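You operate a simulated robot arm through the tools that you are given. There is no shell and no other tool.

The job below is to be done with a simulated robot arm. You get a single attempt, and the scene is never put back.

## Task
Stir the peanuts, then put one ladle of them on the ice.
Fine: use the yellow ladle, lay it back on the orange plate, shut the lid again, spill nothing.
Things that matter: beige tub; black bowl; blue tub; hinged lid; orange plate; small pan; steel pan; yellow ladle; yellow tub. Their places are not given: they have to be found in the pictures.

The check looks at the end state, three seconds after you hand in, the way a careful person would. Anything else that was tipped, shoved, dropped, spilled or broken makes it a failure. Lids that push on must go on centred and level and be pressed home; caps that screw on are set level and turned clockwise until they are tight.

## Robot
A 7-joint arm with a fingered hand, fixed in place. Base frame: the origin is on the floor under the middle of its stand, x ahead of it, y to its left, z up; the work surface is at about z = 85. Lengths are in cm, angles in rad, forces in N, time in s.
With the tool pointing down near the work surface it reaches from about 20 to 80 cm from the base axis. Its first joint turns from -2.897 to 2.897 rad. Payload 4.9 kg.
The tool frame sits at the grasp point between the pads (the TCP): z along the fingers, y along the line on which they close. The tips reach 3.2 cm beyond it. The gripper opens to 19.2 cm; its body begins 8.9 cm behind the TCP. The gripper is a hand of 3 fingers: y runs from the thumb to the fingers, the wrist lies at [0, 0, -26.7] in the tool frame, and closing takes about 1.5 s.
Orientation is that of the tool frame in the base frame, as a unit quaternion [x, y, z, w]. With the fingers straight down and closing along the base's y, the tool's x points along the base's -x, its y along +y and its z along -z.

## Interface
- The arm moves only by the tool move_arm. Its argument "targets" is a list of rows, each an object (a shift or turn left out is 0, a gripper value left out holds the last) with "linear": the shift along the tool's x, y, z in units of 25 mm (1.0 is 25 mm), a list of three; "rotation": the turn, a rotation vector about the tool's x, y, z in units of 4 degrees (1.0 is 4 degrees), a list of three. In form: [{"linear": [dx, dy, dz], "rotation": [rx, ry, rz]}, ...]. A call has 1 to 20 rows; each row shifts and turns the commanded pose from where the row before left it, along the tool's axes as they then stand. "claw" is the gripper command, from -1 (shut) to 1 (fully open), values between in proportion, set as the call begins (left out, the last holds). A call with a number of a shift or a turn outside -1 to 1 is refused whole. Rows are played at 5 a second. More than 5 cm and 0.15 rad between two rows, or a gripper value outside its range, and nothing of the call is played. Where a pose cannot be reached the arm comes as near as it can. A force on the tool above 40 N (or 10 N above the force at the start of the call, whichever is more), or a blocked arm, ends the call early, and 0.2 s more pass. The fingers move at their own pace (about 15.3 cm/s each) and stop on an object; they squeeze with about 26 N. The grip force told is the motor's: it shows also when the fingers shut on nothing. Time passes only in rows, and 0.2 s behind the last, so rows that do not move let the fingers close. It gives the time, the measured TCP pose, the force on the tool (base axes), the opening and the grip force at its end, in the units of the frame above (readings bear some noise), with the torque about the TCP (base axes, N m) and any sound that the robot's microphone picked up.
- Cameras (640 x 400 px; columns grow to the right, rows downward): "scene" is fixed at [40.02, 64.93, 148.75]; the picture's right is [-0.99, 0.11, 0.00], its down [0.10, 0.84, -0.53] and it looks along [-0.06, -0.52, -0.85] (base axes); focal length 214 px, centre (320, 200). "wrist" rides on the gripper at [8, -4.6, -11.3] in the tool frame; the picture's right is [0.50, 0.87, 0.00], its down [-0.67, 0.39, -0.63] and it looks along [-0.55, 0.32, 0.78] (tool axes); focal length 226 px, centre (320, 200).
- get_image(camera): a new picture of that camera. No time passes.
- finger_targets(finger1, finger2, thumb_bend): sets how far each is bent, from 0 (flat) to 1 (curled in); at 0.3 the hand is open as for a grip, at 0.7 the pads meet at the TCP. One left out holds its place. A second passes; each finger stops where it meets its share of the squeeze, and holds until it gets a number again. A gripper value or a shape takes the hand back. It gives what a move gives, with no picture; readings hold the bend of each and the force on the fingers (four entries, about 0 where the hand has none), thumb and palm.
- hand_shape(shape): the hand has 3 fingers and takes this shape, open, in about a second: jaw (thumb against the fingers, like two jaws); tri (thumb and two fingers); tip (a fingertip pinch); poke (one finger out to press); point (the index stretched); flat (the hand flat); cup (the hand cupped); fist (a fist). The gripper value then closes the fingers along that shape, each until it touches; the sizes above hold for jaw. It gives what a move gives, with no picture.
- pixel_to_xyz(camera, pixels): for up to 12 pixels [column, row] of the newest picture of that camera ("zoom" is the newest enlarged one), the place [x, y, z] in the base frame of the surface seen there, good to about 0.3 cm. No time passes.
- inspect(camera, box): a new picture of the part [left, top, right, bottom] of that camera's present view, enlarged. No time passes.
- sign_off(): hands the job in; it is judged then, once.

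Unless the task says otherwise, let go and move clear before handing in.

The tools are called after "Emit:" by a JSON object that holds its "api" and its "payload". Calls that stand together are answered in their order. move_arm: Moves the arm, as the interface text tells. Its arguments: {"type":"object","properties":{"targets":{"type":"array"},"claw":{"type":"number"}},"required":["targets"]} The other tools are called the same way: hand_shape (shape) gives the hand a shape; finger_targets (finger1, finger2, thumb_bend) moves the fingers one by one; get_image (camera) takes a picture; pixel_to_xyz (camera, pixels) gives the place of the surface under pixels of a picture; inspect (camera, box) takes an enlarged picture of a part of a camera's view; sign_off () hands the job in.

At the start:

```text
clock: 0.0
position: [42.44, 34.07, 121.6]
ee_rot: [0.0, 1.0, 0.0, 0.0]
ft_force: [-0.7, 0.1, -0.7]
wrist_torque: [0.0, 0.02, 0.03]
opening: 19.18
finger_force: 0.0
shape: jaw
bend: [0.3, 0.3, 0.3]
finger forces: [0.0, 0.0, 0.0, 0.1, 0.0, 0.0]
```

scene: 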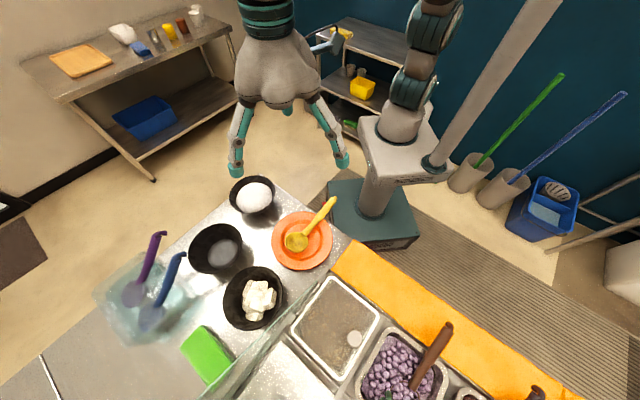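
wrist: 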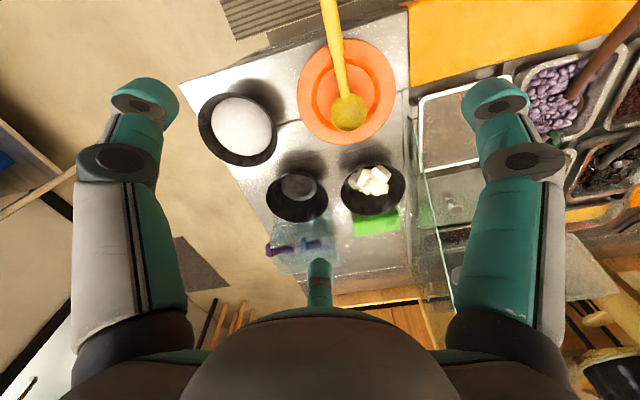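

The scene picture shows an orange plate with the yellow ladle near (300,240), black bowls at (252,195), (215,248), (253,298), and a row of pans toward (340,320)–(480,390). I'll enlarge several parts to identify things.

Emit:
{"api": "inspect", "payload": {"camera": "scene", "box": [160, 160, 400, 310]}}

Emit:
{"api": "inspect", "payload": {"camera": "scene", "box": [240, 250, 480, 400]}}

Emit:
{"api": "inspect", "payload": {"camera": "scene", "box": [400, 250, 640, 400]}}

Emit:
{"api": "inspect", "payload": {"camera": "wrist", "box": [400, 40, 640, 190]}}

Emit:
{"api": "inspect", "payload": {"camera": "wrist", "box": [400, 150, 640, 300]}}

Emit:
{"api": "inspect", "payload": {"camera": "wrist", "box": [180, 0, 420, 150]}}

```text
2.67 times, centred on (280, 235) of scene
```

zoom: 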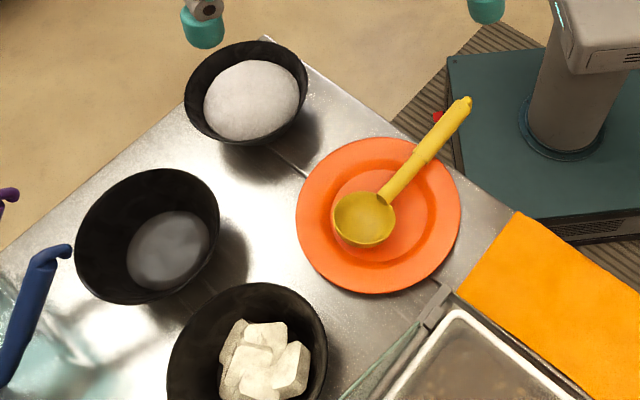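

```text
2.67 times, centred on (360, 325) of scene
```

zoom: 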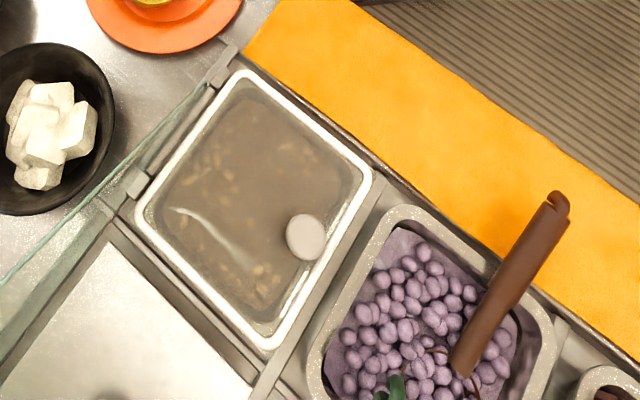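

```text
2.67 times, centred on (520, 325) of scene
```

zoom: 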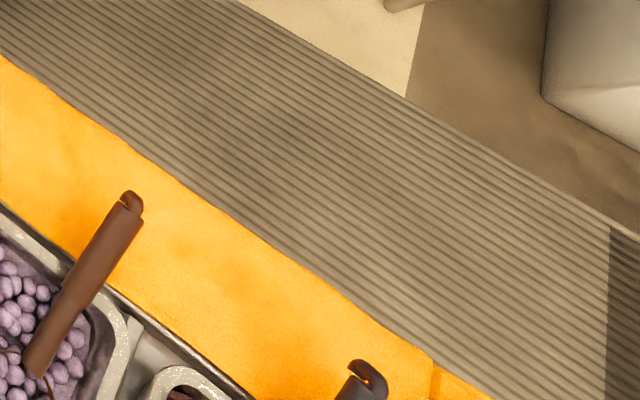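

```text
2.67 times, centred on (520, 115) of wrist
```

zoom: 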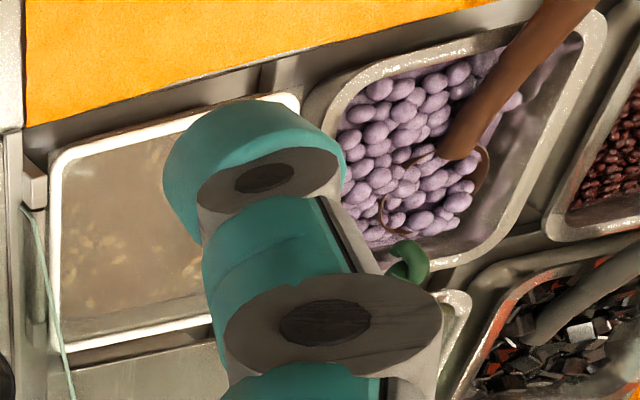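

```text
2.67 times, centred on (520, 225) of wrist
```

zoom: 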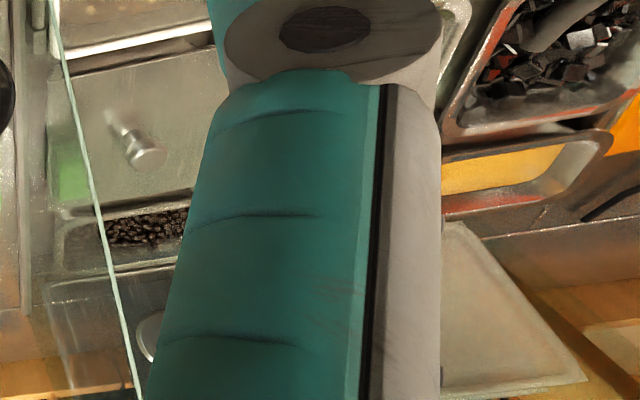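

```text
2.67 times, centred on (300, 75) of wrist
```

zoom: 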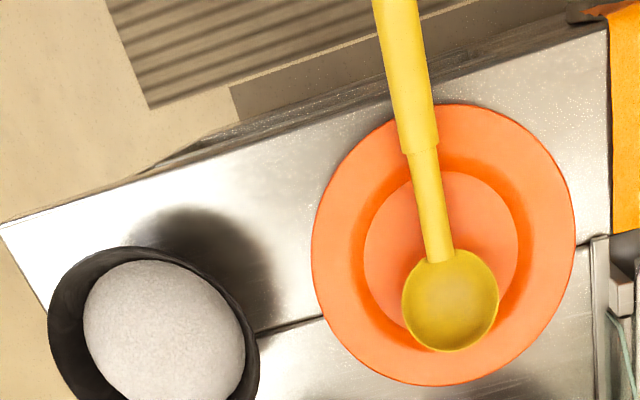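

The pictures suggest a shaved-ice station: a white mound in the bowl at (252,195), white cubes at (253,298), and a lidded pan with peanut-like bits at (335,325). I'll measure the places of these.

Emit:
{"api": "get_image", "payload": {"camera": "scene"}}

Emit:
{"api": "pixel_to_xyz", "payload": {"camera": "scene", "pixels": [[252, 195], [215, 248], [256, 298], [296, 242], [310, 228], [332, 200], [335, 320], [355, 338], [303, 340], [378, 322], [330, 278], [343, 378]]}}

Emit:
{"api": "pixel_to_xyz", "payload": {"camera": "scene", "pixels": [[275, 370], [395, 370], [430, 355], [448, 325], [470, 395], [205, 355], [140, 290], [350, 245], [185, 225], [262, 345], [310, 300], [230, 390]]}}

```text
taken
```

scene: 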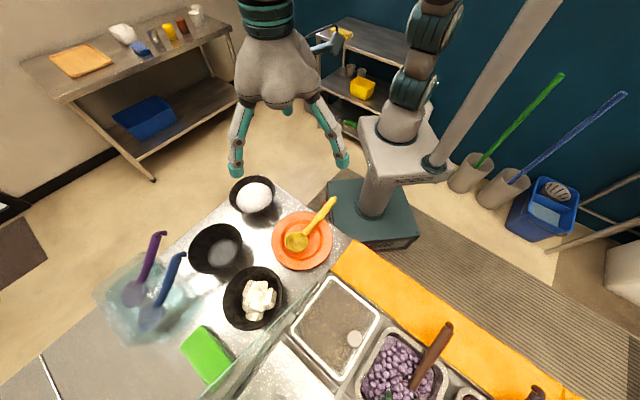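

```text
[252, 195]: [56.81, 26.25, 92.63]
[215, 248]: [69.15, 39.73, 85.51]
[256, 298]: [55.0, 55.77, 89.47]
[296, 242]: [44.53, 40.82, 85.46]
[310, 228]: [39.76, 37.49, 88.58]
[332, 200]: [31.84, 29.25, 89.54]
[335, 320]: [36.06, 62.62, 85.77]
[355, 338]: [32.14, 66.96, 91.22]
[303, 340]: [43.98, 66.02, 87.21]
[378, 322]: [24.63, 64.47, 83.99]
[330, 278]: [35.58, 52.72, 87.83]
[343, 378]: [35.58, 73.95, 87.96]
```

```text
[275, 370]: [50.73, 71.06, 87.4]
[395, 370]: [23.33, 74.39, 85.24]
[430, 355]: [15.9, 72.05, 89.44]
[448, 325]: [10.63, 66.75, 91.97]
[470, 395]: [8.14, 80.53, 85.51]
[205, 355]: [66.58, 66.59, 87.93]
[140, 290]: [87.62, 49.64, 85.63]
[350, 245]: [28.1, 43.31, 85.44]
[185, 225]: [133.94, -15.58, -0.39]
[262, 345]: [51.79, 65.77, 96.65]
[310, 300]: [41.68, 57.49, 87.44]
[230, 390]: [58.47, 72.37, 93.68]
```

The glass pane by (262,345) stands up to about z=97, and the lidded pan is centred near (36,63). I'll swing the hand to see the pans from above.

Emit:
{"api": "move_arm", "payload": {"targets": [{"linear": [1, 0.5, 0]}, {"linear": [1, 0.5, 0]}, {"linear": [1, 0.5, 0]}, {"linear": [1, 0.5, 0]}, {"linear": [1, 0.5, 0]}, {"linear": [1, 0.5, 0]}, {"linear": [1, 0.5, 0]}, {"linear": [1, 0.5, 0]}]}}

Emit:
{"api": "move_arm", "payload": {"targets": [{"rotation": [0, 0, -1]}, {"rotation": [0, 0, -1]}, {"rotation": [0, 0, -1]}, {"rotation": [0, 0, -1]}, {"rotation": [0, 0, -1]}, {"rotation": [0, 0, -1]}, {"rotation": [0, 0, -1]}, {"rotation": [0, 0, -1]}, {"rotation": [0, 0, -1]}, {"rotation": [0, 0, -1]}, {"rotation": [0, 0, -1]}, {"rotation": [0, 0, -1]}, {"rotation": [0, 0, -1]}, {"rotation": [0, 0, -1]}, {"rotation": [0, 0, -1]}]}}

Emit:
{"api": "get_image", "payload": {"camera": "wrist"}}

Emit:
{"api": "get_image", "payload": {"camera": "scene"}}

```text
clock: 1.8
position: [22.58, 44.19, 121.71]
ee_rot: [0.0, 1.0, 0.001, 0.001]
ft_force: [0.8, 0.6, 0.8]
wrist_torque: [0.0, 0.01, 0.0]
opening: 19.2
finger_force: 0.1
shape: jaw
bend: [0.3, 0.3, 0.3]
finger forces: [0.0, 0.0, 0.0, 0.0, 0.0, 0.0]
```

```text
clock: 5.0
position: [22.44, 44.1, 121.59]
ee_rot: [-0.5, 0.866, 0.0, 0.0]
ft_force: [0.2, 0.0, -1.6]
wrist_torque: [0.0, -0.03, -0.05]
opening: 19.21
finger_force: 0.0
shape: jaw
bend: [0.3, 0.3, 0.3]
finger forces: [0.1, 0.0, 0.1, 0.0, 0.0, 0.0]
```

```text
taken
```

wrist: 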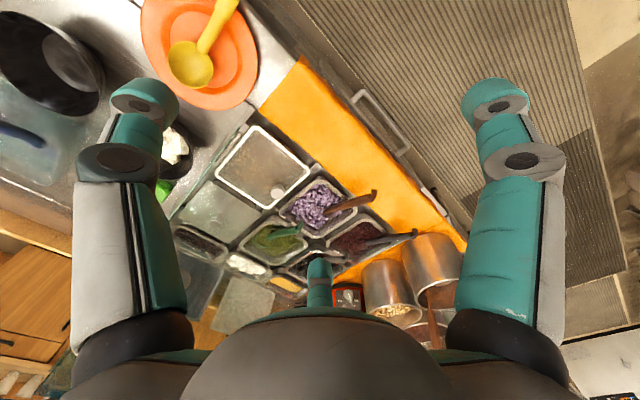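

```text
taken
```

scene: 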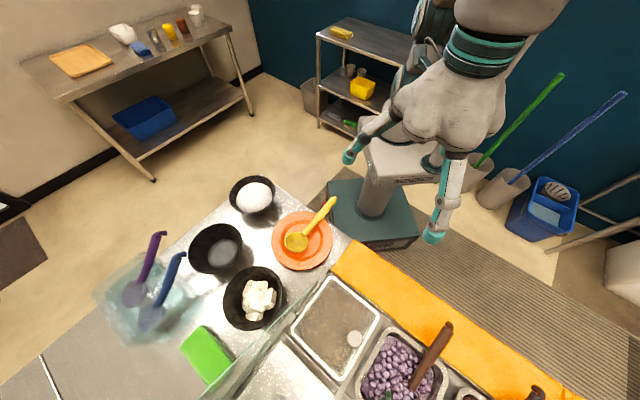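

The wrist view shows the row of pans plus metal pots at (390,290) and (432,260). I'll enlarge it.

Emit:
{"api": "inspect", "payload": {"camera": "wrist", "box": [160, 120, 320, 220]}}

Emit:
{"api": "inspect", "payload": {"camera": "wrist", "box": [300, 220, 460, 320]}}

Emit:
{"api": "inspect", "payload": {"camera": "wrist", "box": [180, 200, 340, 300]}}

Emit:
{"api": "inspect", "payload": {"camera": "wrist", "box": [300, 160, 460, 260]}}

Emit:
{"api": "inspect", "payload": {"camera": "scene", "box": [80, 220, 240, 320]}}

Emit:
{"api": "inspect", "payload": {"camera": "scene", "box": [280, 265, 400, 385]}}

```text
4.00 times, centred on (240, 170) of wrist
```

zoom: 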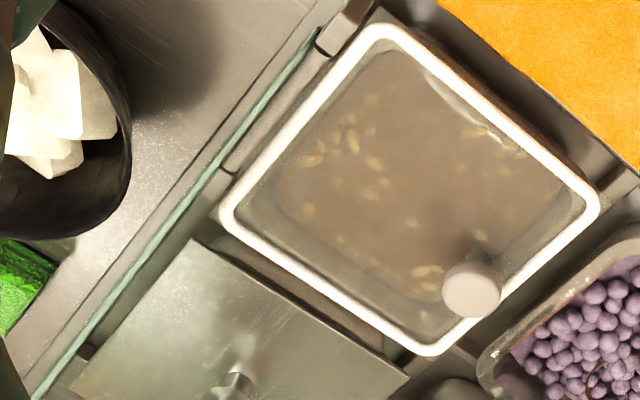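

```text
4.00 times, centred on (380, 270) of wrist
```

zoom: 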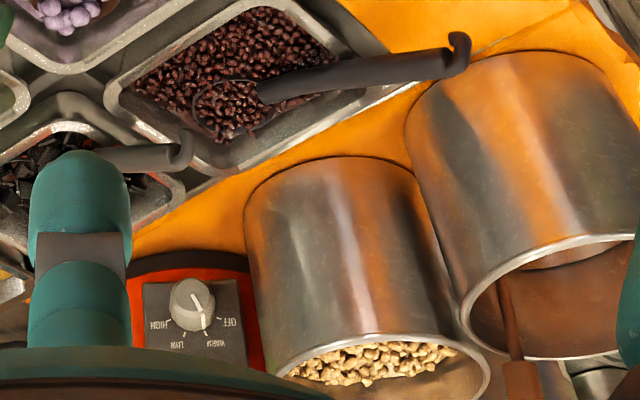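

```text
4.00 times, centred on (260, 250) of wrist
```

zoom: 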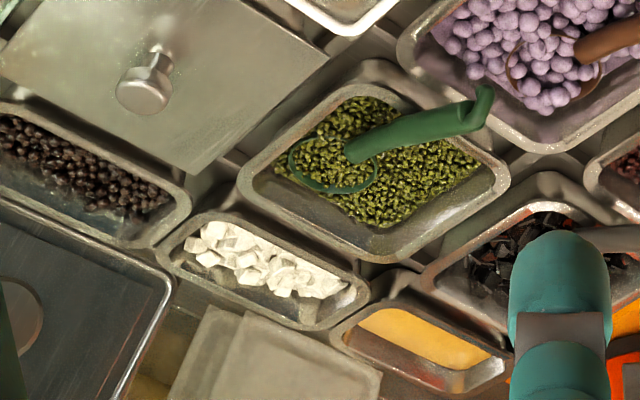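

```text
4.00 times, centred on (380, 210) of wrist
```

zoom: 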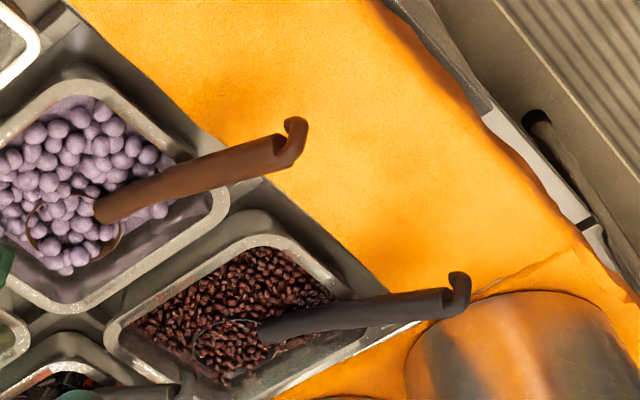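

```text
4.00 times, centred on (160, 270) of scene
```

zoom: 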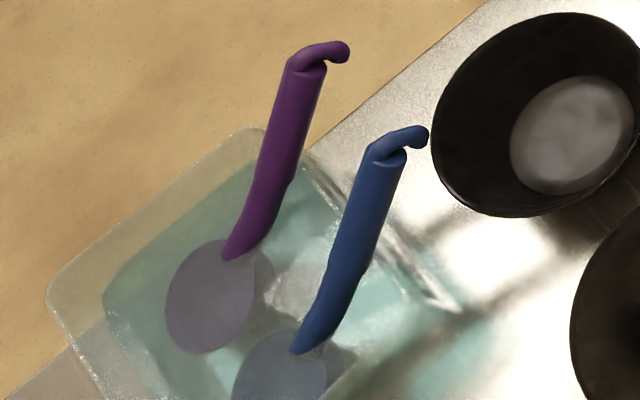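

```text
3.33 times, centred on (340, 325) of scene
```

zoom: 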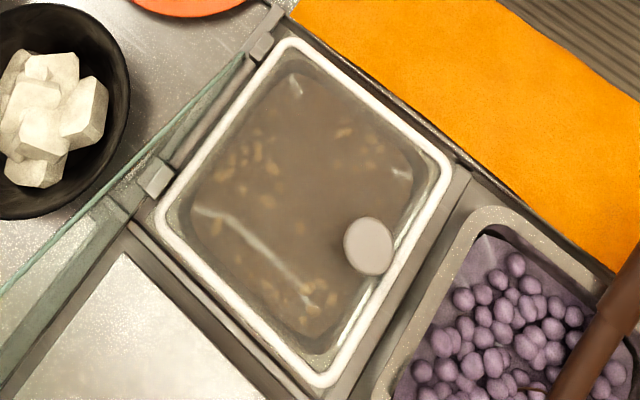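

The lidded pan has pale peanuts sunk in brown syrup; its lid has a knob at zoom (470,285) with hinges on the opposite side next to the glass. I'll zoom harder at the ladle, bowls, knob and hinges.

Emit:
{"api": "inspect", "payload": {"camera": "scene", "box": [270, 185, 350, 275]}}

Emit:
{"api": "inspect", "payload": {"camera": "scene", "box": [220, 165, 284, 225]}}

Emit:
{"api": "inspect", "payload": {"camera": "scene", "box": [215, 260, 290, 335]}}

Emit:
{"api": "inspect", "payload": {"camera": "scene", "box": [180, 215, 250, 280]}}

Emit:
{"api": "inspect", "payload": {"camera": "scene", "box": [330, 310, 390, 365]}}

Emit:
{"api": "inspect", "payload": {"camera": "scene", "box": [280, 265, 340, 345]}}

```text
4.44 times, centred on (310, 230) of scene
```

zoom: 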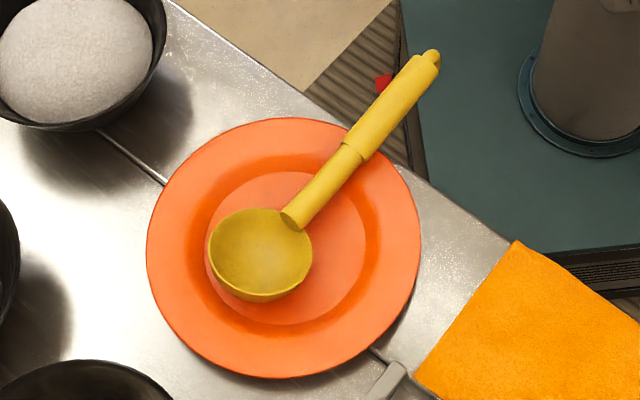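

```text
6.67 times, centred on (252, 195) of scene
```

zoom: 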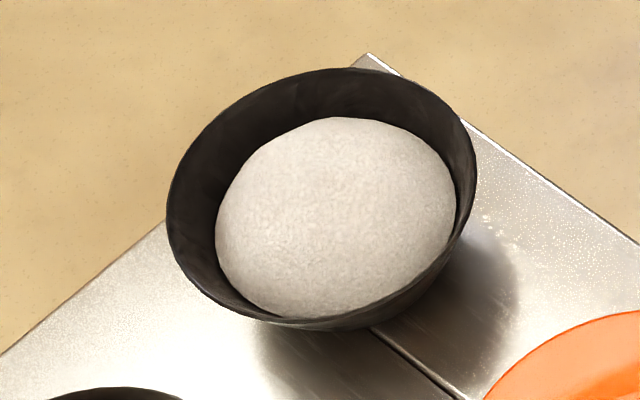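

```text
5.33 times, centred on (252, 298) of scene
```

zoom: 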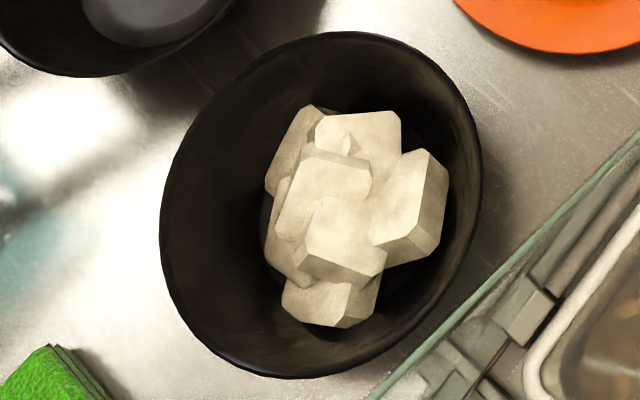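

```text
6.15 times, centred on (215, 248) of scene
```

zoom: 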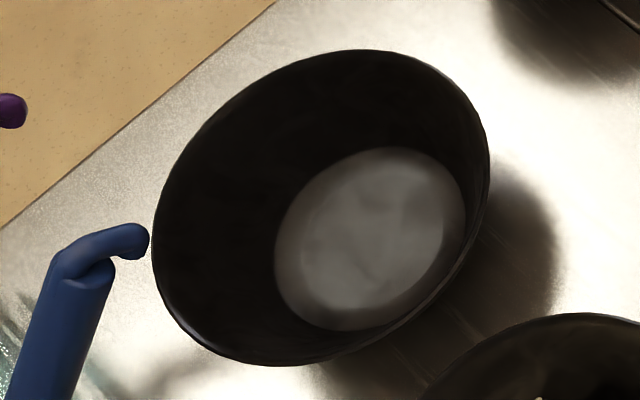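

```text
7.27 times, centred on (360, 338) of scene
```

zoom: 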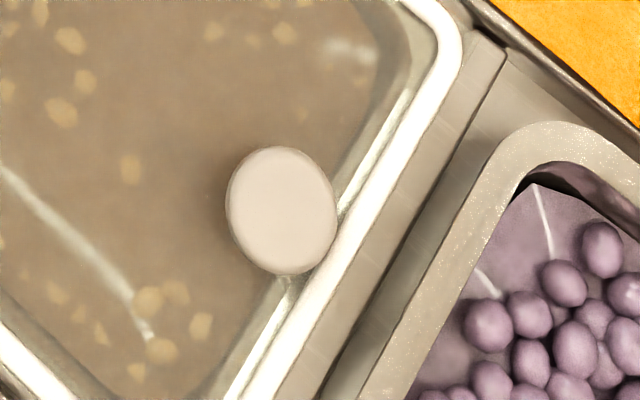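

```text
5.00 times, centred on (310, 305) of scene
```

zoom: 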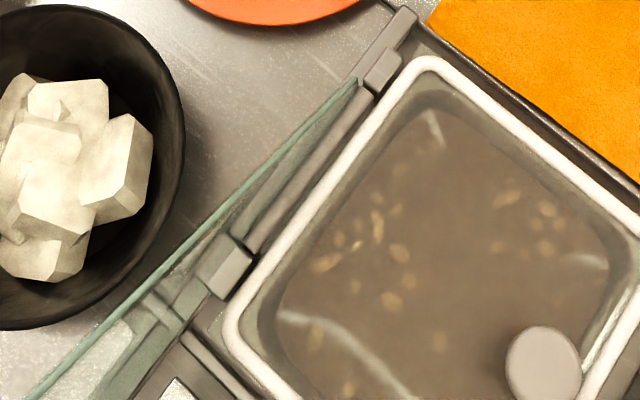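

The white dome at (252,195) looks like shaved ice and the bowl at (253,298) holds opaque cubes. I'll measure the glass pane, hinges, knob and ladle in detail with zoomed pixels.

Emit:
{"api": "pixel_to_xyz", "payload": {"camera": "zoom", "pixels": [[350, 85], [250, 185], [150, 290], [50, 390], [385, 68], [225, 265], [545, 350], [440, 68], [235, 330], [300, 210], [400, 30], [625, 210]]}}

Emit:
{"api": "inspect", "payload": {"camera": "scene", "box": [270, 185, 350, 275]}}

Emit:
{"api": "pixel_to_xyz", "payload": {"camera": "zoom", "pixels": [[432, 58], [410, 85], [385, 115], [362, 145], [335, 180], [310, 205], [290, 222], [260, 255], [300, 262], [222, 262], [262, 292], [380, 200]]}}

```text
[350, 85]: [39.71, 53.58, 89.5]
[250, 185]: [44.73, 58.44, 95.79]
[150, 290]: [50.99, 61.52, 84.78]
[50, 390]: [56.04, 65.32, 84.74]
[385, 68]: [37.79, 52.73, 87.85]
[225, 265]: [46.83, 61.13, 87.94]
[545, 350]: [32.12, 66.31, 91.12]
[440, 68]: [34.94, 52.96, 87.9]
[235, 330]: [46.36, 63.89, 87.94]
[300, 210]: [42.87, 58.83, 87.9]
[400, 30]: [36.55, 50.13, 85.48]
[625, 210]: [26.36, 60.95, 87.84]
```

```text
4.44 times, centred on (310, 230) of scene
```

zoom: 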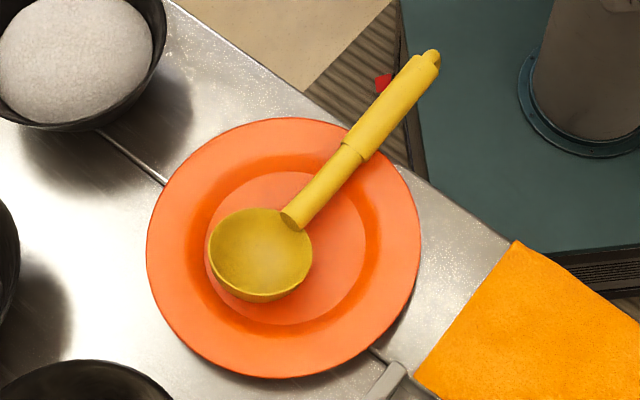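

```text
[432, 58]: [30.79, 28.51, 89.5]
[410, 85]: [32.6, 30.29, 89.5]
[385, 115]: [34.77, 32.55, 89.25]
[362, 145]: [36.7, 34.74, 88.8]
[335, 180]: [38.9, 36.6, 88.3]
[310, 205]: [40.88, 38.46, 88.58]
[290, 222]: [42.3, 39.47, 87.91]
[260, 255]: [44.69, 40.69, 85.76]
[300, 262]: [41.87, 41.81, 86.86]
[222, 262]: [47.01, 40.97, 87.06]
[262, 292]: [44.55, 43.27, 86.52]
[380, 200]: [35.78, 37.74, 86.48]
```

The pan's hinge axis runs along about (0.73,0.69) with the knob on the far (−x,+y) side at (32,66.5), top z≈91; the ladle handle's thick end spans (36.7,34.7)–(30.8,28.5). I'll look at the hand's form and the counter edge before moving.

Emit:
{"api": "inspect", "payload": {"camera": "scene", "box": [330, 20, 540, 250]}}

Emit:
{"api": "pixel_to_xyz", "payload": {"camera": "scene", "pixels": [[280, 188], [330, 222], [350, 240], [400, 290], [450, 325], [340, 265], [300, 215], [240, 175], [252, 182], [232, 195], [272, 195], [252, 212]]}}

Emit:
{"api": "pixel_to_xyz", "payload": {"camera": "wrist", "pixels": [[278, 191], [270, 175], [255, 150], [240, 180], [218, 172], [262, 128], [308, 168], [266, 205], [247, 130], [220, 160], [205, 175], [190, 205]]}}

```text
1.74 times, centred on (435, 135) of scene
```

zoom: 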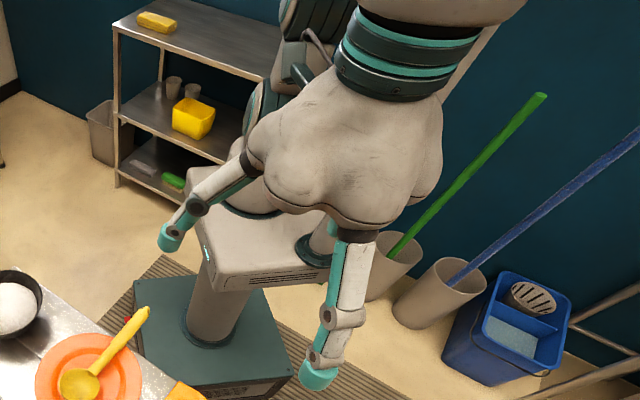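

```text
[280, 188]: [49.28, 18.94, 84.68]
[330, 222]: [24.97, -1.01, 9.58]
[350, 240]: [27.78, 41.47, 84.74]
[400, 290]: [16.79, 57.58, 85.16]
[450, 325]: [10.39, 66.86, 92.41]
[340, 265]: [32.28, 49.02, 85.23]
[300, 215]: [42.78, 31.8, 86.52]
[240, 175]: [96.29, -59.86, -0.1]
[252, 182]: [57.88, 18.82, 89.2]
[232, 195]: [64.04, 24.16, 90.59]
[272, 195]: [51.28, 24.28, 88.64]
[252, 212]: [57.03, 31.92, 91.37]
```

```text
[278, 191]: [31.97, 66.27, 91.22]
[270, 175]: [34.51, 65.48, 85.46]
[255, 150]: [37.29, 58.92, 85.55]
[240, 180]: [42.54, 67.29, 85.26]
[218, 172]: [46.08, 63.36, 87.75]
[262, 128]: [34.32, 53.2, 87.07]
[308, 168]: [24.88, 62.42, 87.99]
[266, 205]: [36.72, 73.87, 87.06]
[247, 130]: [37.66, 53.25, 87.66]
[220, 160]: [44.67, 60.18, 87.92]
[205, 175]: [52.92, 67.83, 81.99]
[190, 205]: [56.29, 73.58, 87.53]
```

Lid corners come out near (34.3,53.2), (46.1,63.4), (36.7,73.9), (24.9,62.4) with syrup at z≈85.5 and knob top at (32,66.3,91.2). I'll turn the hand to the hinge axis and tilt it 30° outward, half closing it, ready to take the knob.

Emit:
{"api": "move_arm", "payload": {"targets": [{"rotation": [0, 0, 0.83]}, {"rotation": [0, 0, 0.83]}, {"rotation": [0, 0, 0.83]}, {"rotation": [0, 0, 0.83]}, {"rotation": [0, 0, 0.83]}, {"rotation": [0, -0.9375, 0]}, {"rotation": [0, -0.9375, 0]}, {"rotation": [0, -0.9375, 0]}, {"rotation": [0, -0.9375, 0]}, {"rotation": [0, -0.9375, 0]}, {"rotation": [0, -0.9375, 0]}, {"rotation": [0, -0.9375, 0]}, {"rotation": [0, -0.9375, 0]}], "claw": -0.2}}

Emit:
{"api": "get_image", "payload": {"camera": "scene"}}

Emit:
{"api": "get_image", "payload": {"camera": "wrist"}}

```text
clock: 7.8
position: [22.51, 44.0, 121.6]
ee_rot: [-0.358, 0.897, 0.097, 0.241]
ft_force: [-0.2, -0.3, 0.0]
wrist_torque: [0.01, -0.03, -0.04]
opening: 7.73
finger_force: 0.1
shape: jaw
bend: [0.41, 0.41, 0.7]
finger forces: [0.1, 0.0, 0.0, 0.0, 0.0, 0.0]
```

```text
taken
```

scene: 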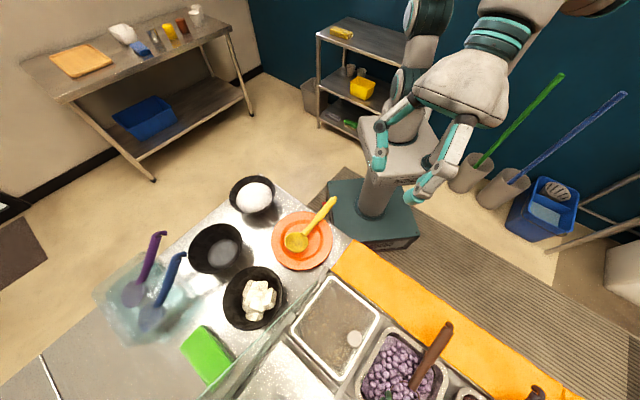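

```text
taken
```

wrist: 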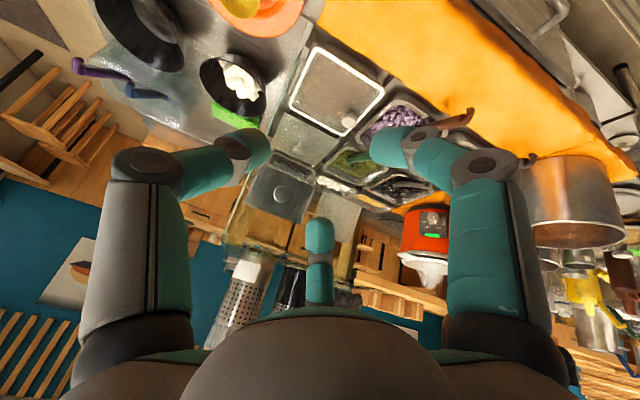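

The hand is tilted as planned (tool z ≈ (0.36,0.35,−0.87)) and the knob at (355,338) is clear. I'll move to 8 cm short of the knob.

Emit:
{"api": "move_arm", "payload": {"targets": [{"linear": [-0.112, 0.3243, 0.969]}, {"linear": [-0.112, 0.3243, 0.969]}, {"linear": [-0.112, 0.3243, 0.969]}, {"linear": [-0.112, 0.3243, 0.969]}, {"linear": [-0.112, 0.3243, 0.969]}, {"linear": [-0.112, 0.3243, 0.969]}, {"linear": [-0.112, 0.3243, 0.969]}, {"linear": [-0.112, 0.3243, 0.969]}, {"linear": [-0.112, 0.3243, 0.969]}, {"linear": [-0.112, 0.3243, 0.969]}, {"linear": [-0.112, 0.3243, 0.969]}, {"linear": [-0.112, 0.3243, 0.969]}]}}

Emit:
{"api": "get_image", "payload": {"camera": "scene"}}

Emit:
{"api": "get_image", "payload": {"camera": "wrist"}}

Emit:
{"api": "inspect", "payload": {"camera": "scene", "box": [290, 230, 450, 380]}}

```text
clock: 10.4
position: [28.54, 63.24, 98.17]
ee_rot: [-0.357, 0.897, 0.096, 0.241]
ft_force: [-0.1, 0.3, 0.1]
wrist_torque: [-0.06, 0.0, 0.02]
opening: 7.7
finger_force: 0.1
shape: jaw
bend: [0.41, 0.41, 0.7]
finger forces: [0.1, 0.0, 0.0, 0.0, 0.0, 0.0]
```

```text
taken
```

scene: 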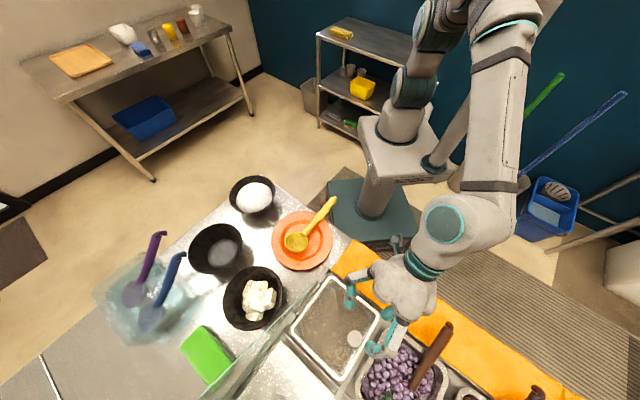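

```text
taken
```

wrist: 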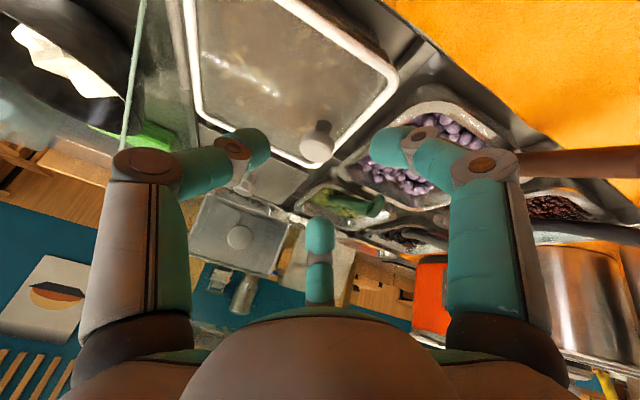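

```text
2.67 times, centred on (370, 305) of scene
```

zoom: 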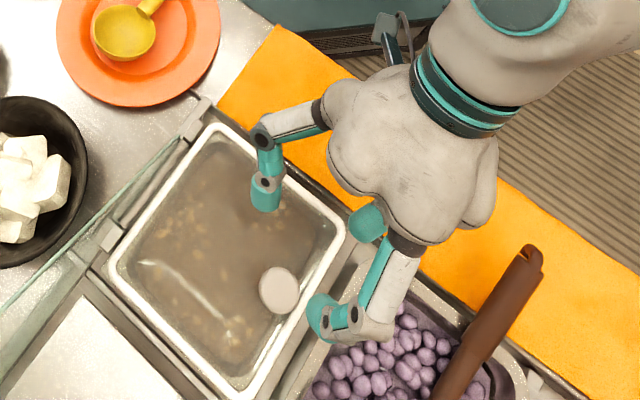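

The hand hangs over the lid with the knob at zoom (278,290) between the fingers, and the brown ladle handle (480,330) clear. I'll go 5 cm further along the tool axis and look.

Emit:
{"api": "move_arm", "payload": {"targets": [{"linear": [0, 0, 0.5]}, {"linear": [0, 0, 0.5]}, {"linear": [0, 0, 0.5]}, {"linear": [0, 0, 0.5]}]}}

Emit:
{"api": "inspect", "payload": {"camera": "scene", "box": [310, 260, 420, 370]}}

Emit:
{"api": "inspect", "payload": {"camera": "wrist", "box": [200, 60, 460, 260]}}

```text
clock: 11.4
position: [30.38, 64.91, 93.88]
ee_rot: [-0.357, 0.898, 0.096, 0.24]
ft_force: [-0.7, 0.2, 0.2]
wrist_torque: [-0.01, 0.01, -0.04]
opening: 7.72
finger_force: 0.0
shape: jaw
bend: [0.41, 0.41, 0.7]
finger forces: [0.0, 0.0, 0.0, 0.1, 0.1, 0.0]
```

```text
3.64 times, centred on (365, 315) of scene
```

zoom: 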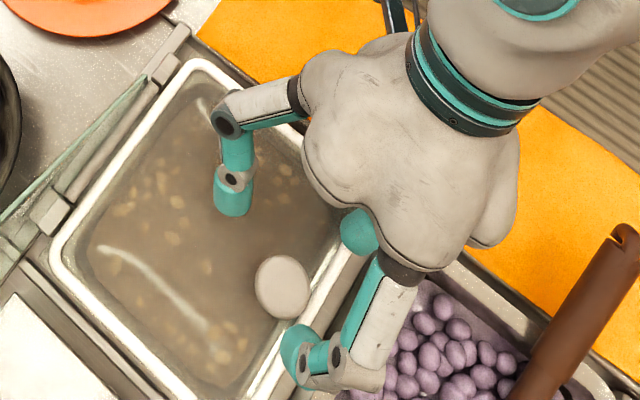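

```text
2.00 times, centred on (330, 160) of wrist
```

zoom: 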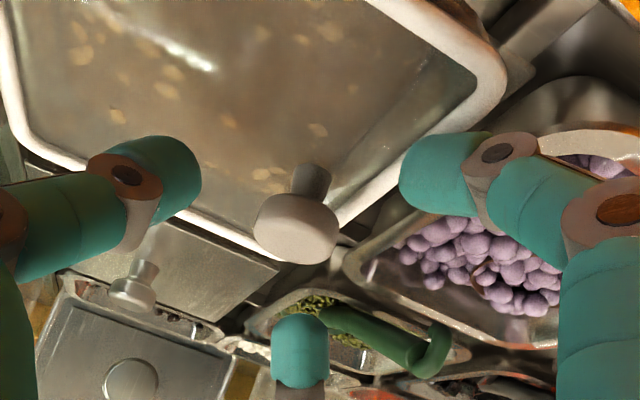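

The knob at zoom (283,288) is a mushroom shape and lies inside the triangle of fingertips. I'll go the last 3 cm slowly and then close the fingers on it.

Emit:
{"api": "move_arm", "payload": {"targets": [{"linear": [0, 0, 0.3]}, {"linear": [0, 0, 0.3]}, {"linear": [0, 0, 0.3]}, {"linear": [0, 0, 0.25]}]}}

Emit:
{"api": "inspect", "payload": {"camera": "scene", "box": [310, 260, 420, 370]}}

Emit:
{"api": "inspect", "payload": {"camera": "wrist", "box": [200, 60, 460, 260]}}

```text
clock: 12.4
position: [31.36, 66.04, 91.55]
ee_rot: [-0.357, 0.897, 0.098, 0.242]
ft_force: [-3.6, -2.3, 19.3]
wrist_torque: [-0.01, 0.66, 0.06]
opening: 7.52
finger_force: 0.1
shape: jaw
bend: [0.84, 0.41, 0.7]
finger forces: [18.7, 0.0, 0.0, 0.0, 0.0, 0.0]
```

```text
3.64 times, centred on (365, 315) of scene
```

zoom: 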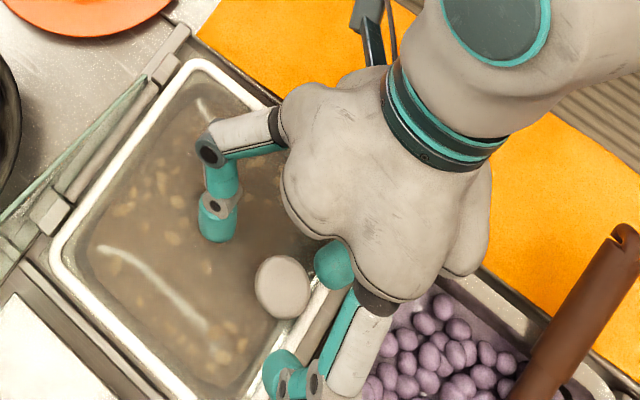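

```text
2.00 times, centred on (330, 160) of wrist
```

zoom: 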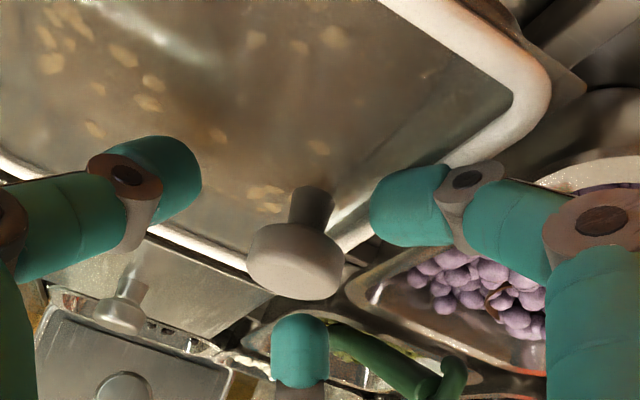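

Finger 1 pressed on the lid frame (18.7 N) because the tilt drops it. I'll back off 2 cm, reduce the tilt to 15°, and come down again slightly higher.

Emit:
{"api": "move_arm", "payload": {"targets": [{"linear": [0, 0, -0.4]}, {"linear": [0, 0, -0.4]}, {"rotation": [0, 0.9375, 0]}, {"rotation": [0, 0.9375, 0]}, {"rotation": [0, 0.9375, 0]}, {"rotation": [0, 0.9375, 0]}, {"linear": [-0.176, -0.008, 0.15]}, {"linear": [-0.176, -0.008, 0.15]}, {"linear": [0, 0, 0.15]}], "claw": -0.2}}

Emit:
{"api": "inspect", "payload": {"camera": "scene", "box": [310, 260, 420, 370]}}

Emit:
{"api": "inspect", "payload": {"camera": "wrist", "box": [200, 60, 460, 260]}}

```text
clock: 14.4
position: [31.43, 65.91, 92.24]
ee_rot: [-0.367, 0.921, 0.048, 0.121]
ft_force: [-0.4, -0.1, 0.2]
wrist_torque: [0.02, 0.0, -0.01]
opening: 7.69
finger_force: 0.0
shape: jaw
bend: [0.42, 0.41, 0.7]
finger forces: [0.1, 0.0, 0.1, 0.0, 0.1, 0.0]
```

```text
3.64 times, centred on (365, 315) of scene
```

zoom: 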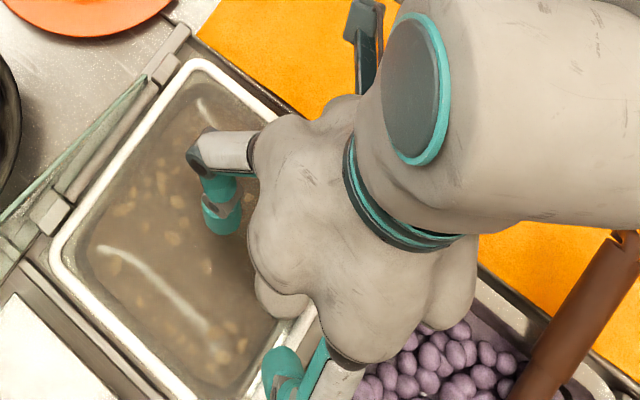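

```text
2.00 times, centred on (330, 160) of wrist
```

zoom: 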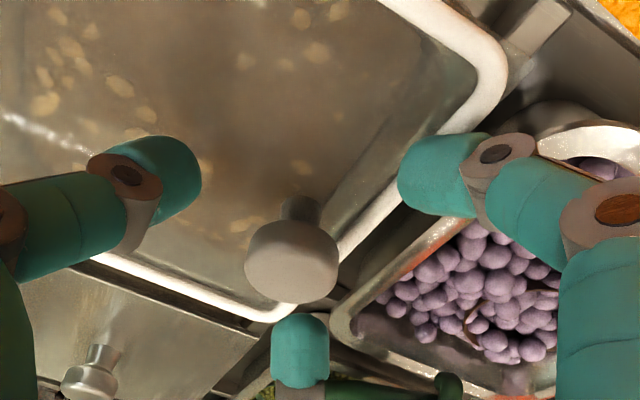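

No contact now (forces about 0), knob still centred between the fingertips. I'll lower 0.7 cm and close on the knob.

Emit:
{"api": "move_arm", "payload": {"targets": [{"linear": [0, 0, 0.15]}, {"linear": [0, 0, 0.13]}]}}

Emit:
{"api": "move_arm", "payload": {"targets": [{"linear": [0, 0, 0]}, {"linear": [0, 0, 0]}, {"linear": [0, 0, 0]}, {"linear": [0, 0, 0]}, {"linear": [0, 0, 0]}, {"linear": [0, 0, 0]}], "claw": -1}}

Emit:
{"api": "inspect", "payload": {"camera": "scene", "box": [310, 260, 420, 370]}}

Emit:
{"api": "inspect", "payload": {"camera": "wrist", "box": [200, 60, 460, 260]}}

```text
clock: 15.0
position: [31.58, 66.11, 91.79]
ee_rot: [-0.367, 0.921, 0.05, 0.122]
ft_force: [-2.4, -1.1, 11.8]
wrist_torque: [-0.13, 0.5, 0.02]
opening: 7.72
finger_force: 0.0
shape: jaw
bend: [0.42, 0.41, 0.7]
finger forces: [11.4, 0.1, 0.0, 0.0, 0.0, 0.0]
```

```text
clock: 16.4
position: [31.65, 65.99, 91.6]
ee_rot: [-0.367, 0.921, 0.048, 0.122]
ft_force: [23.1, 0.3, 5.9]
wrist_torque: [0.25, -0.47, -0.13]
opening: 2.34
finger_force: 25.4
shape: jaw
bend: [0.82, 0.76, 0.68]
finger forces: [8.4, 28.0, 0.1, 0.0, 27.1, 0.0]
```

```text
3.64 times, centred on (365, 315) of scene
```

zoom: 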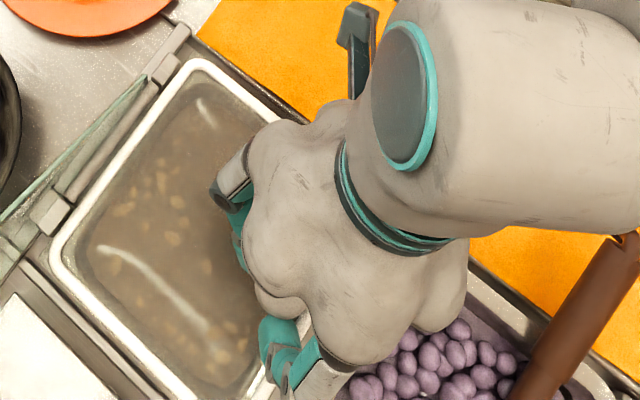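

```text
2.00 times, centred on (330, 160) of wrist
```

zoom: 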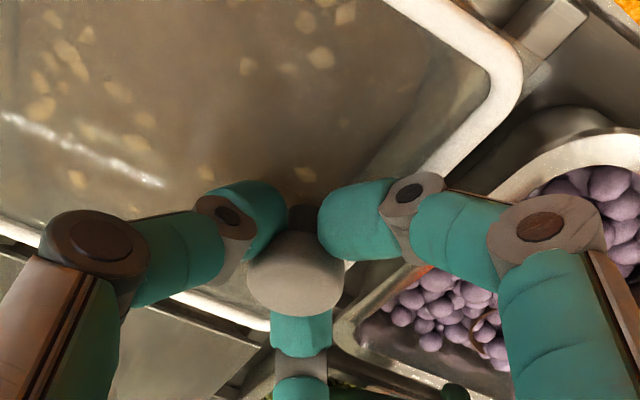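

The fingers have closed round the knob's neck (opening 2.3 cm, finger 28 N / thumb 27 N) with a 23 N sideways load along +x. I'll shift slightly that way to relieve it.

Emit:
{"api": "move_arm", "payload": {"targets": [{"linear": [-0.08, -0.08, 0.02]}, {"linear": [0, 0, 0]}]}}

```text
clock: 17.0
position: [31.76, 66.11, 91.48]
ee_rot: [-0.367, 0.921, 0.048, 0.12]
ft_force: [9.7, -1.1, 5.0]
wrist_torque: [0.28, -0.26, -0.13]
opening: 2.28
finger_force: 26.0
shape: jaw
bend: [0.82, 0.76, 0.68]
finger forces: [10.8, 27.2, 0.0, 0.0, 26.3, 0.0]
```

The side load dropped to about 10 N and the grip holds. I'll now swing the knob up about the hinge line, 20° first, and watch the force.

Emit:
{"api": "move_arm", "payload": {"targets": [{"linear": [-0.0997, -0.128, -0.3719], "rotation": [-0.966, 0, 0.259]}, {"linear": [-0.0997, -0.128, -0.3719], "rotation": [-0.966, 0, 0.259]}, {"linear": [-0.0997, -0.128, -0.3719], "rotation": [-0.966, 0, 0.259]}]}}

Emit:
{"api": "get_image", "payload": {"camera": "scene"}}

```text
clock: 17.8
position: [32.63, 65.15, 94.3]
ee_rot: [-0.351, 0.921, 0.145, 0.083]
ft_force: [14.6, 13.7, -2.9]
wrist_torque: [0.5, -0.22, -0.16]
opening: 2.22
finger_force: 25.8
shape: jaw
bend: [0.82, 0.55, 0.68]
finger forces: [8.5, 30.4, 0.0, 0.1, 25.4, 0.0]
```

```text
taken
```

scene: 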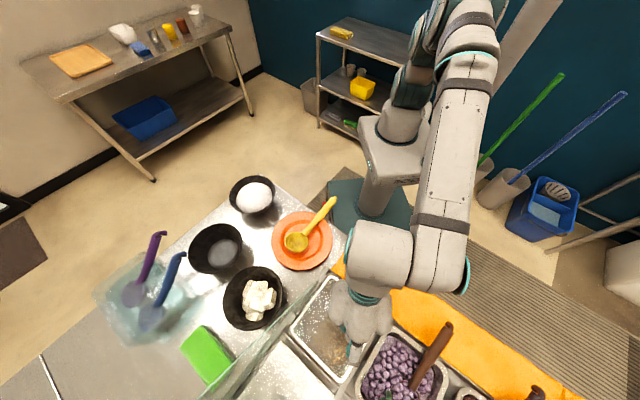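

The TCP follows the arc (z up 2.8 cm) with the load along +e only. I'll check that the lid is rising.

Emit:
{"api": "inspect", "payload": {"camera": "scene", "box": [280, 250, 400, 390]}}

Emit:
{"api": "inspect", "payload": {"camera": "wrist", "box": [160, 0, 480, 260]}}

```text
2.86 times, centred on (340, 320) of scene
```

zoom: 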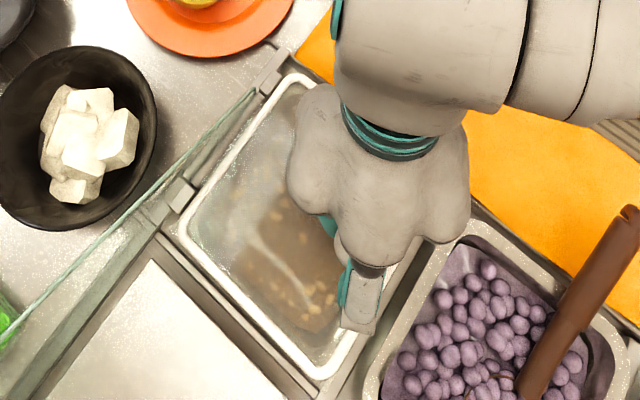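

```text
1.54 times, centred on (320, 130) of wrist
```

zoom: 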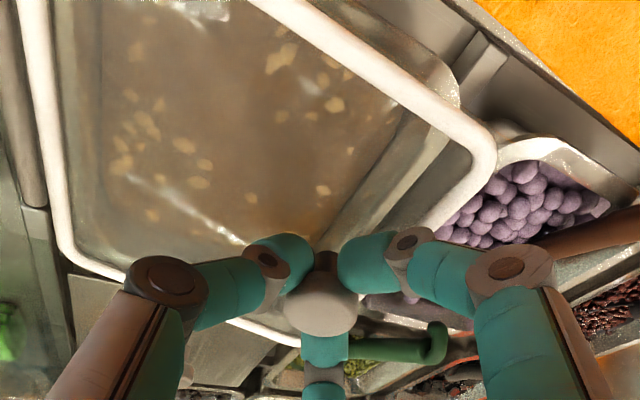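

The lid's white frame is visibly lifting with the knob held. I'll relieve the +e load and continue 16° more.

Emit:
{"api": "move_arm", "payload": {"targets": [{"linear": [-0.1, 0, 0.027]}, {"linear": [-0.0997, -0.128, -0.3719], "rotation": [-0.966, 0, 0.259]}, {"linear": [-0.0997, -0.128, -0.3719], "rotation": [-0.966, 0, 0.259]}, {"linear": [-0.0997, -0.128, -0.3719], "rotation": [-0.966, 0, 0.259]}, {"linear": [-0.0997, -0.128, -0.3719], "rotation": [-0.966, 0, 0.259]}]}}

Emit:
{"api": "inspect", "payload": {"camera": "scene", "box": [280, 250, 400, 390]}}

```text
clock: 19.0
position: [34.44, 63.41, 97.66]
ee_rot: [-0.325, 0.906, 0.27, 0.029]
ft_force: [6.0, 8.8, -2.3]
wrist_torque: [0.42, -0.04, -0.28]
opening: 2.23
finger_force: 26.0
shape: jaw
bend: [0.82, 0.55, 0.68]
finger forces: [10.0, 29.0, 0.0, 0.1, 26.7, 0.0]
```

```text
2.86 times, centred on (340, 320) of scene
```

zoom: 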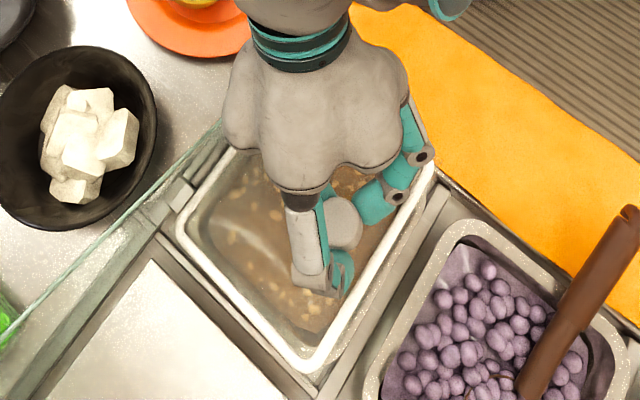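

The lid is at about 28° and following well. I'll continue another 20°.

Emit:
{"api": "move_arm", "payload": {"targets": [{"linear": [-0.0997, -0.128, -0.3719], "rotation": [-0.966, 0, 0.259]}, {"linear": [-0.0997, -0.128, -0.3719], "rotation": [-0.966, 0, 0.259]}, {"linear": [-0.0997, -0.128, -0.3719], "rotation": [-0.966, 0, 0.259]}, {"linear": [-0.0997, -0.128, -0.3719], "rotation": [-0.966, 0, 0.259]}, {"linear": [-0.0997, -0.128, -0.3719], "rotation": [-0.966, 0, 0.259]}]}}

Emit:
{"api": "get_image", "payload": {"camera": "scene"}}

```text
clock: 20.2
position: [37.37, 60.48, 100.31]
ee_rot: [-0.285, 0.861, 0.419, -0.039]
ft_force: [-3.9, 0.1, -0.7]
wrist_torque: [0.19, 0.21, -0.26]
opening: 2.21
finger_force: 25.9
shape: jaw
bend: [0.82, 0.55, 0.68]
finger forces: [10.2, 25.7, 0.1, 0.0, 27.9, 0.0]
```

```text
taken
```

scene: 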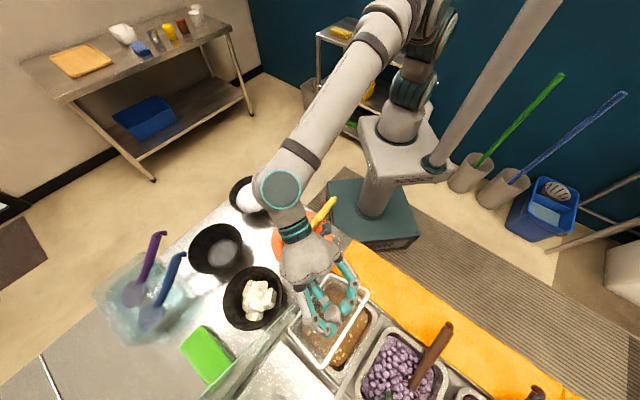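

The lid is about 48° open with hardly any side load. I'll continue 20° more.

Emit:
{"api": "move_arm", "payload": {"targets": [{"linear": [-0.0997, -0.128, -0.3719], "rotation": [-0.966, 0, 0.259]}, {"linear": [-0.0997, -0.128, -0.3719], "rotation": [-0.966, 0, 0.259]}, {"linear": [-0.0997, -0.128, -0.3719], "rotation": [-0.966, 0, 0.259]}, {"linear": [-0.0997, -0.128, -0.3719], "rotation": [-0.966, 0, 0.259]}, {"linear": [-0.0997, -0.128, -0.3719], "rotation": [-0.966, 0, 0.259]}]}}

Emit:
{"api": "get_image", "payload": {"camera": "scene"}}

```text
clock: 21.4
position: [40.68, 57.09, 101.7]
ee_rot: [-0.235, 0.792, 0.554, -0.104]
ft_force: [7.0, 6.3, -9.2]
wrist_torque: [0.03, 0.12, -0.35]
opening: 2.16
finger_force: 25.6
shape: jaw
bend: [0.82, 0.55, 0.69]
finger forces: [9.0, 26.7, 0.1, 0.0, 30.0, 0.0]
```

```text
taken
```

scene: 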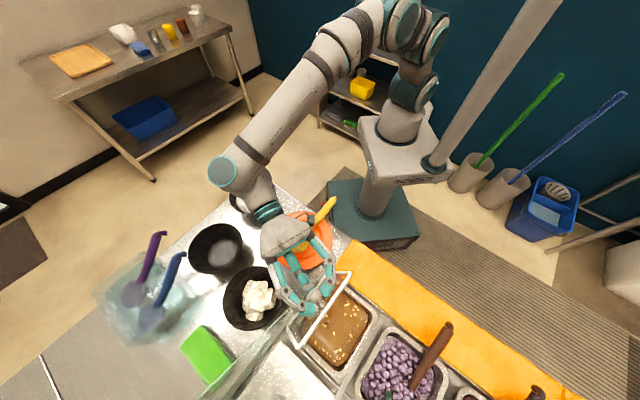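

At 68° the lid pulls down about 9 N, so I'll correct slightly downward and along +e and take it 12° further.

Emit:
{"api": "move_arm", "payload": {"targets": [{"linear": [-0.033, -0.056, 0.032]}, {"linear": [-0.0997, -0.128, -0.3719], "rotation": [-0.966, 0, 0.259]}, {"linear": [-0.0997, -0.128, -0.3719], "rotation": [-0.966, 0, 0.259]}, {"linear": [-0.0997, -0.128, -0.3719], "rotation": [-0.966, 0, 0.259]}]}}

Emit:
{"api": "get_image", "payload": {"camera": "scene"}}

Emit:
{"api": "inspect", "payload": {"camera": "scene", "box": [240, 220, 380, 360]}}

Emit:
{"api": "get_image", "payload": {"camera": "wrist"}}

```text
clock: 22.4
position: [42.92, 54.92, 101.77]
ee_rot: [-0.202, 0.737, 0.629, -0.141]
ft_force: [9.0, 12.1, -3.9]
wrist_torque: [0.11, 0.18, -0.44]
opening: 2.18
finger_force: 26.1
shape: jaw
bend: [0.82, 0.55, 0.69]
finger forces: [8.6, 28.4, 0.1, 0.0, 27.9, 0.0]
```

```text
taken
```

scene: 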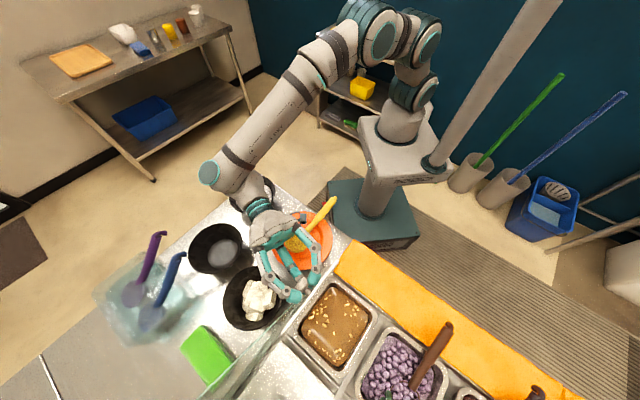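

```text
2.86 times, centred on (310, 290) of scene
```

zoom: 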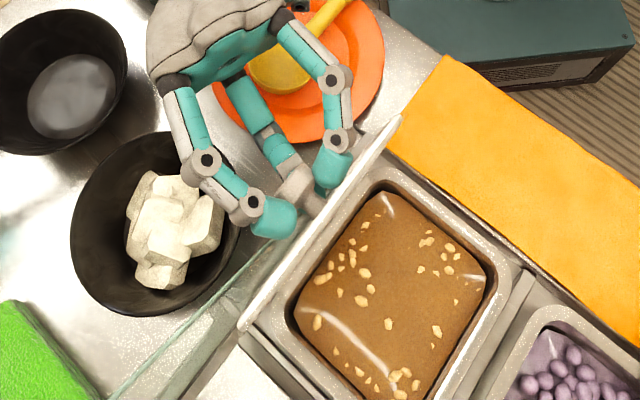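

```text
taken
```

wrist: 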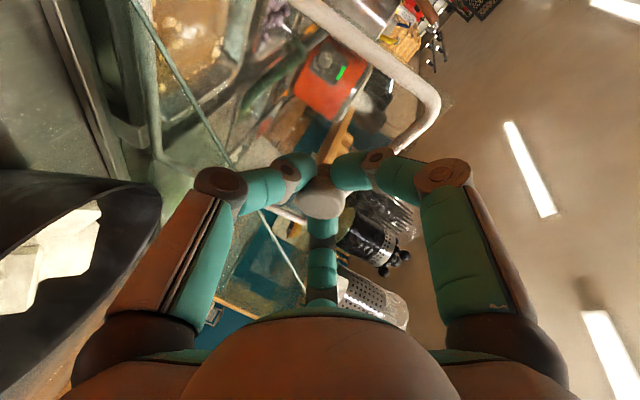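

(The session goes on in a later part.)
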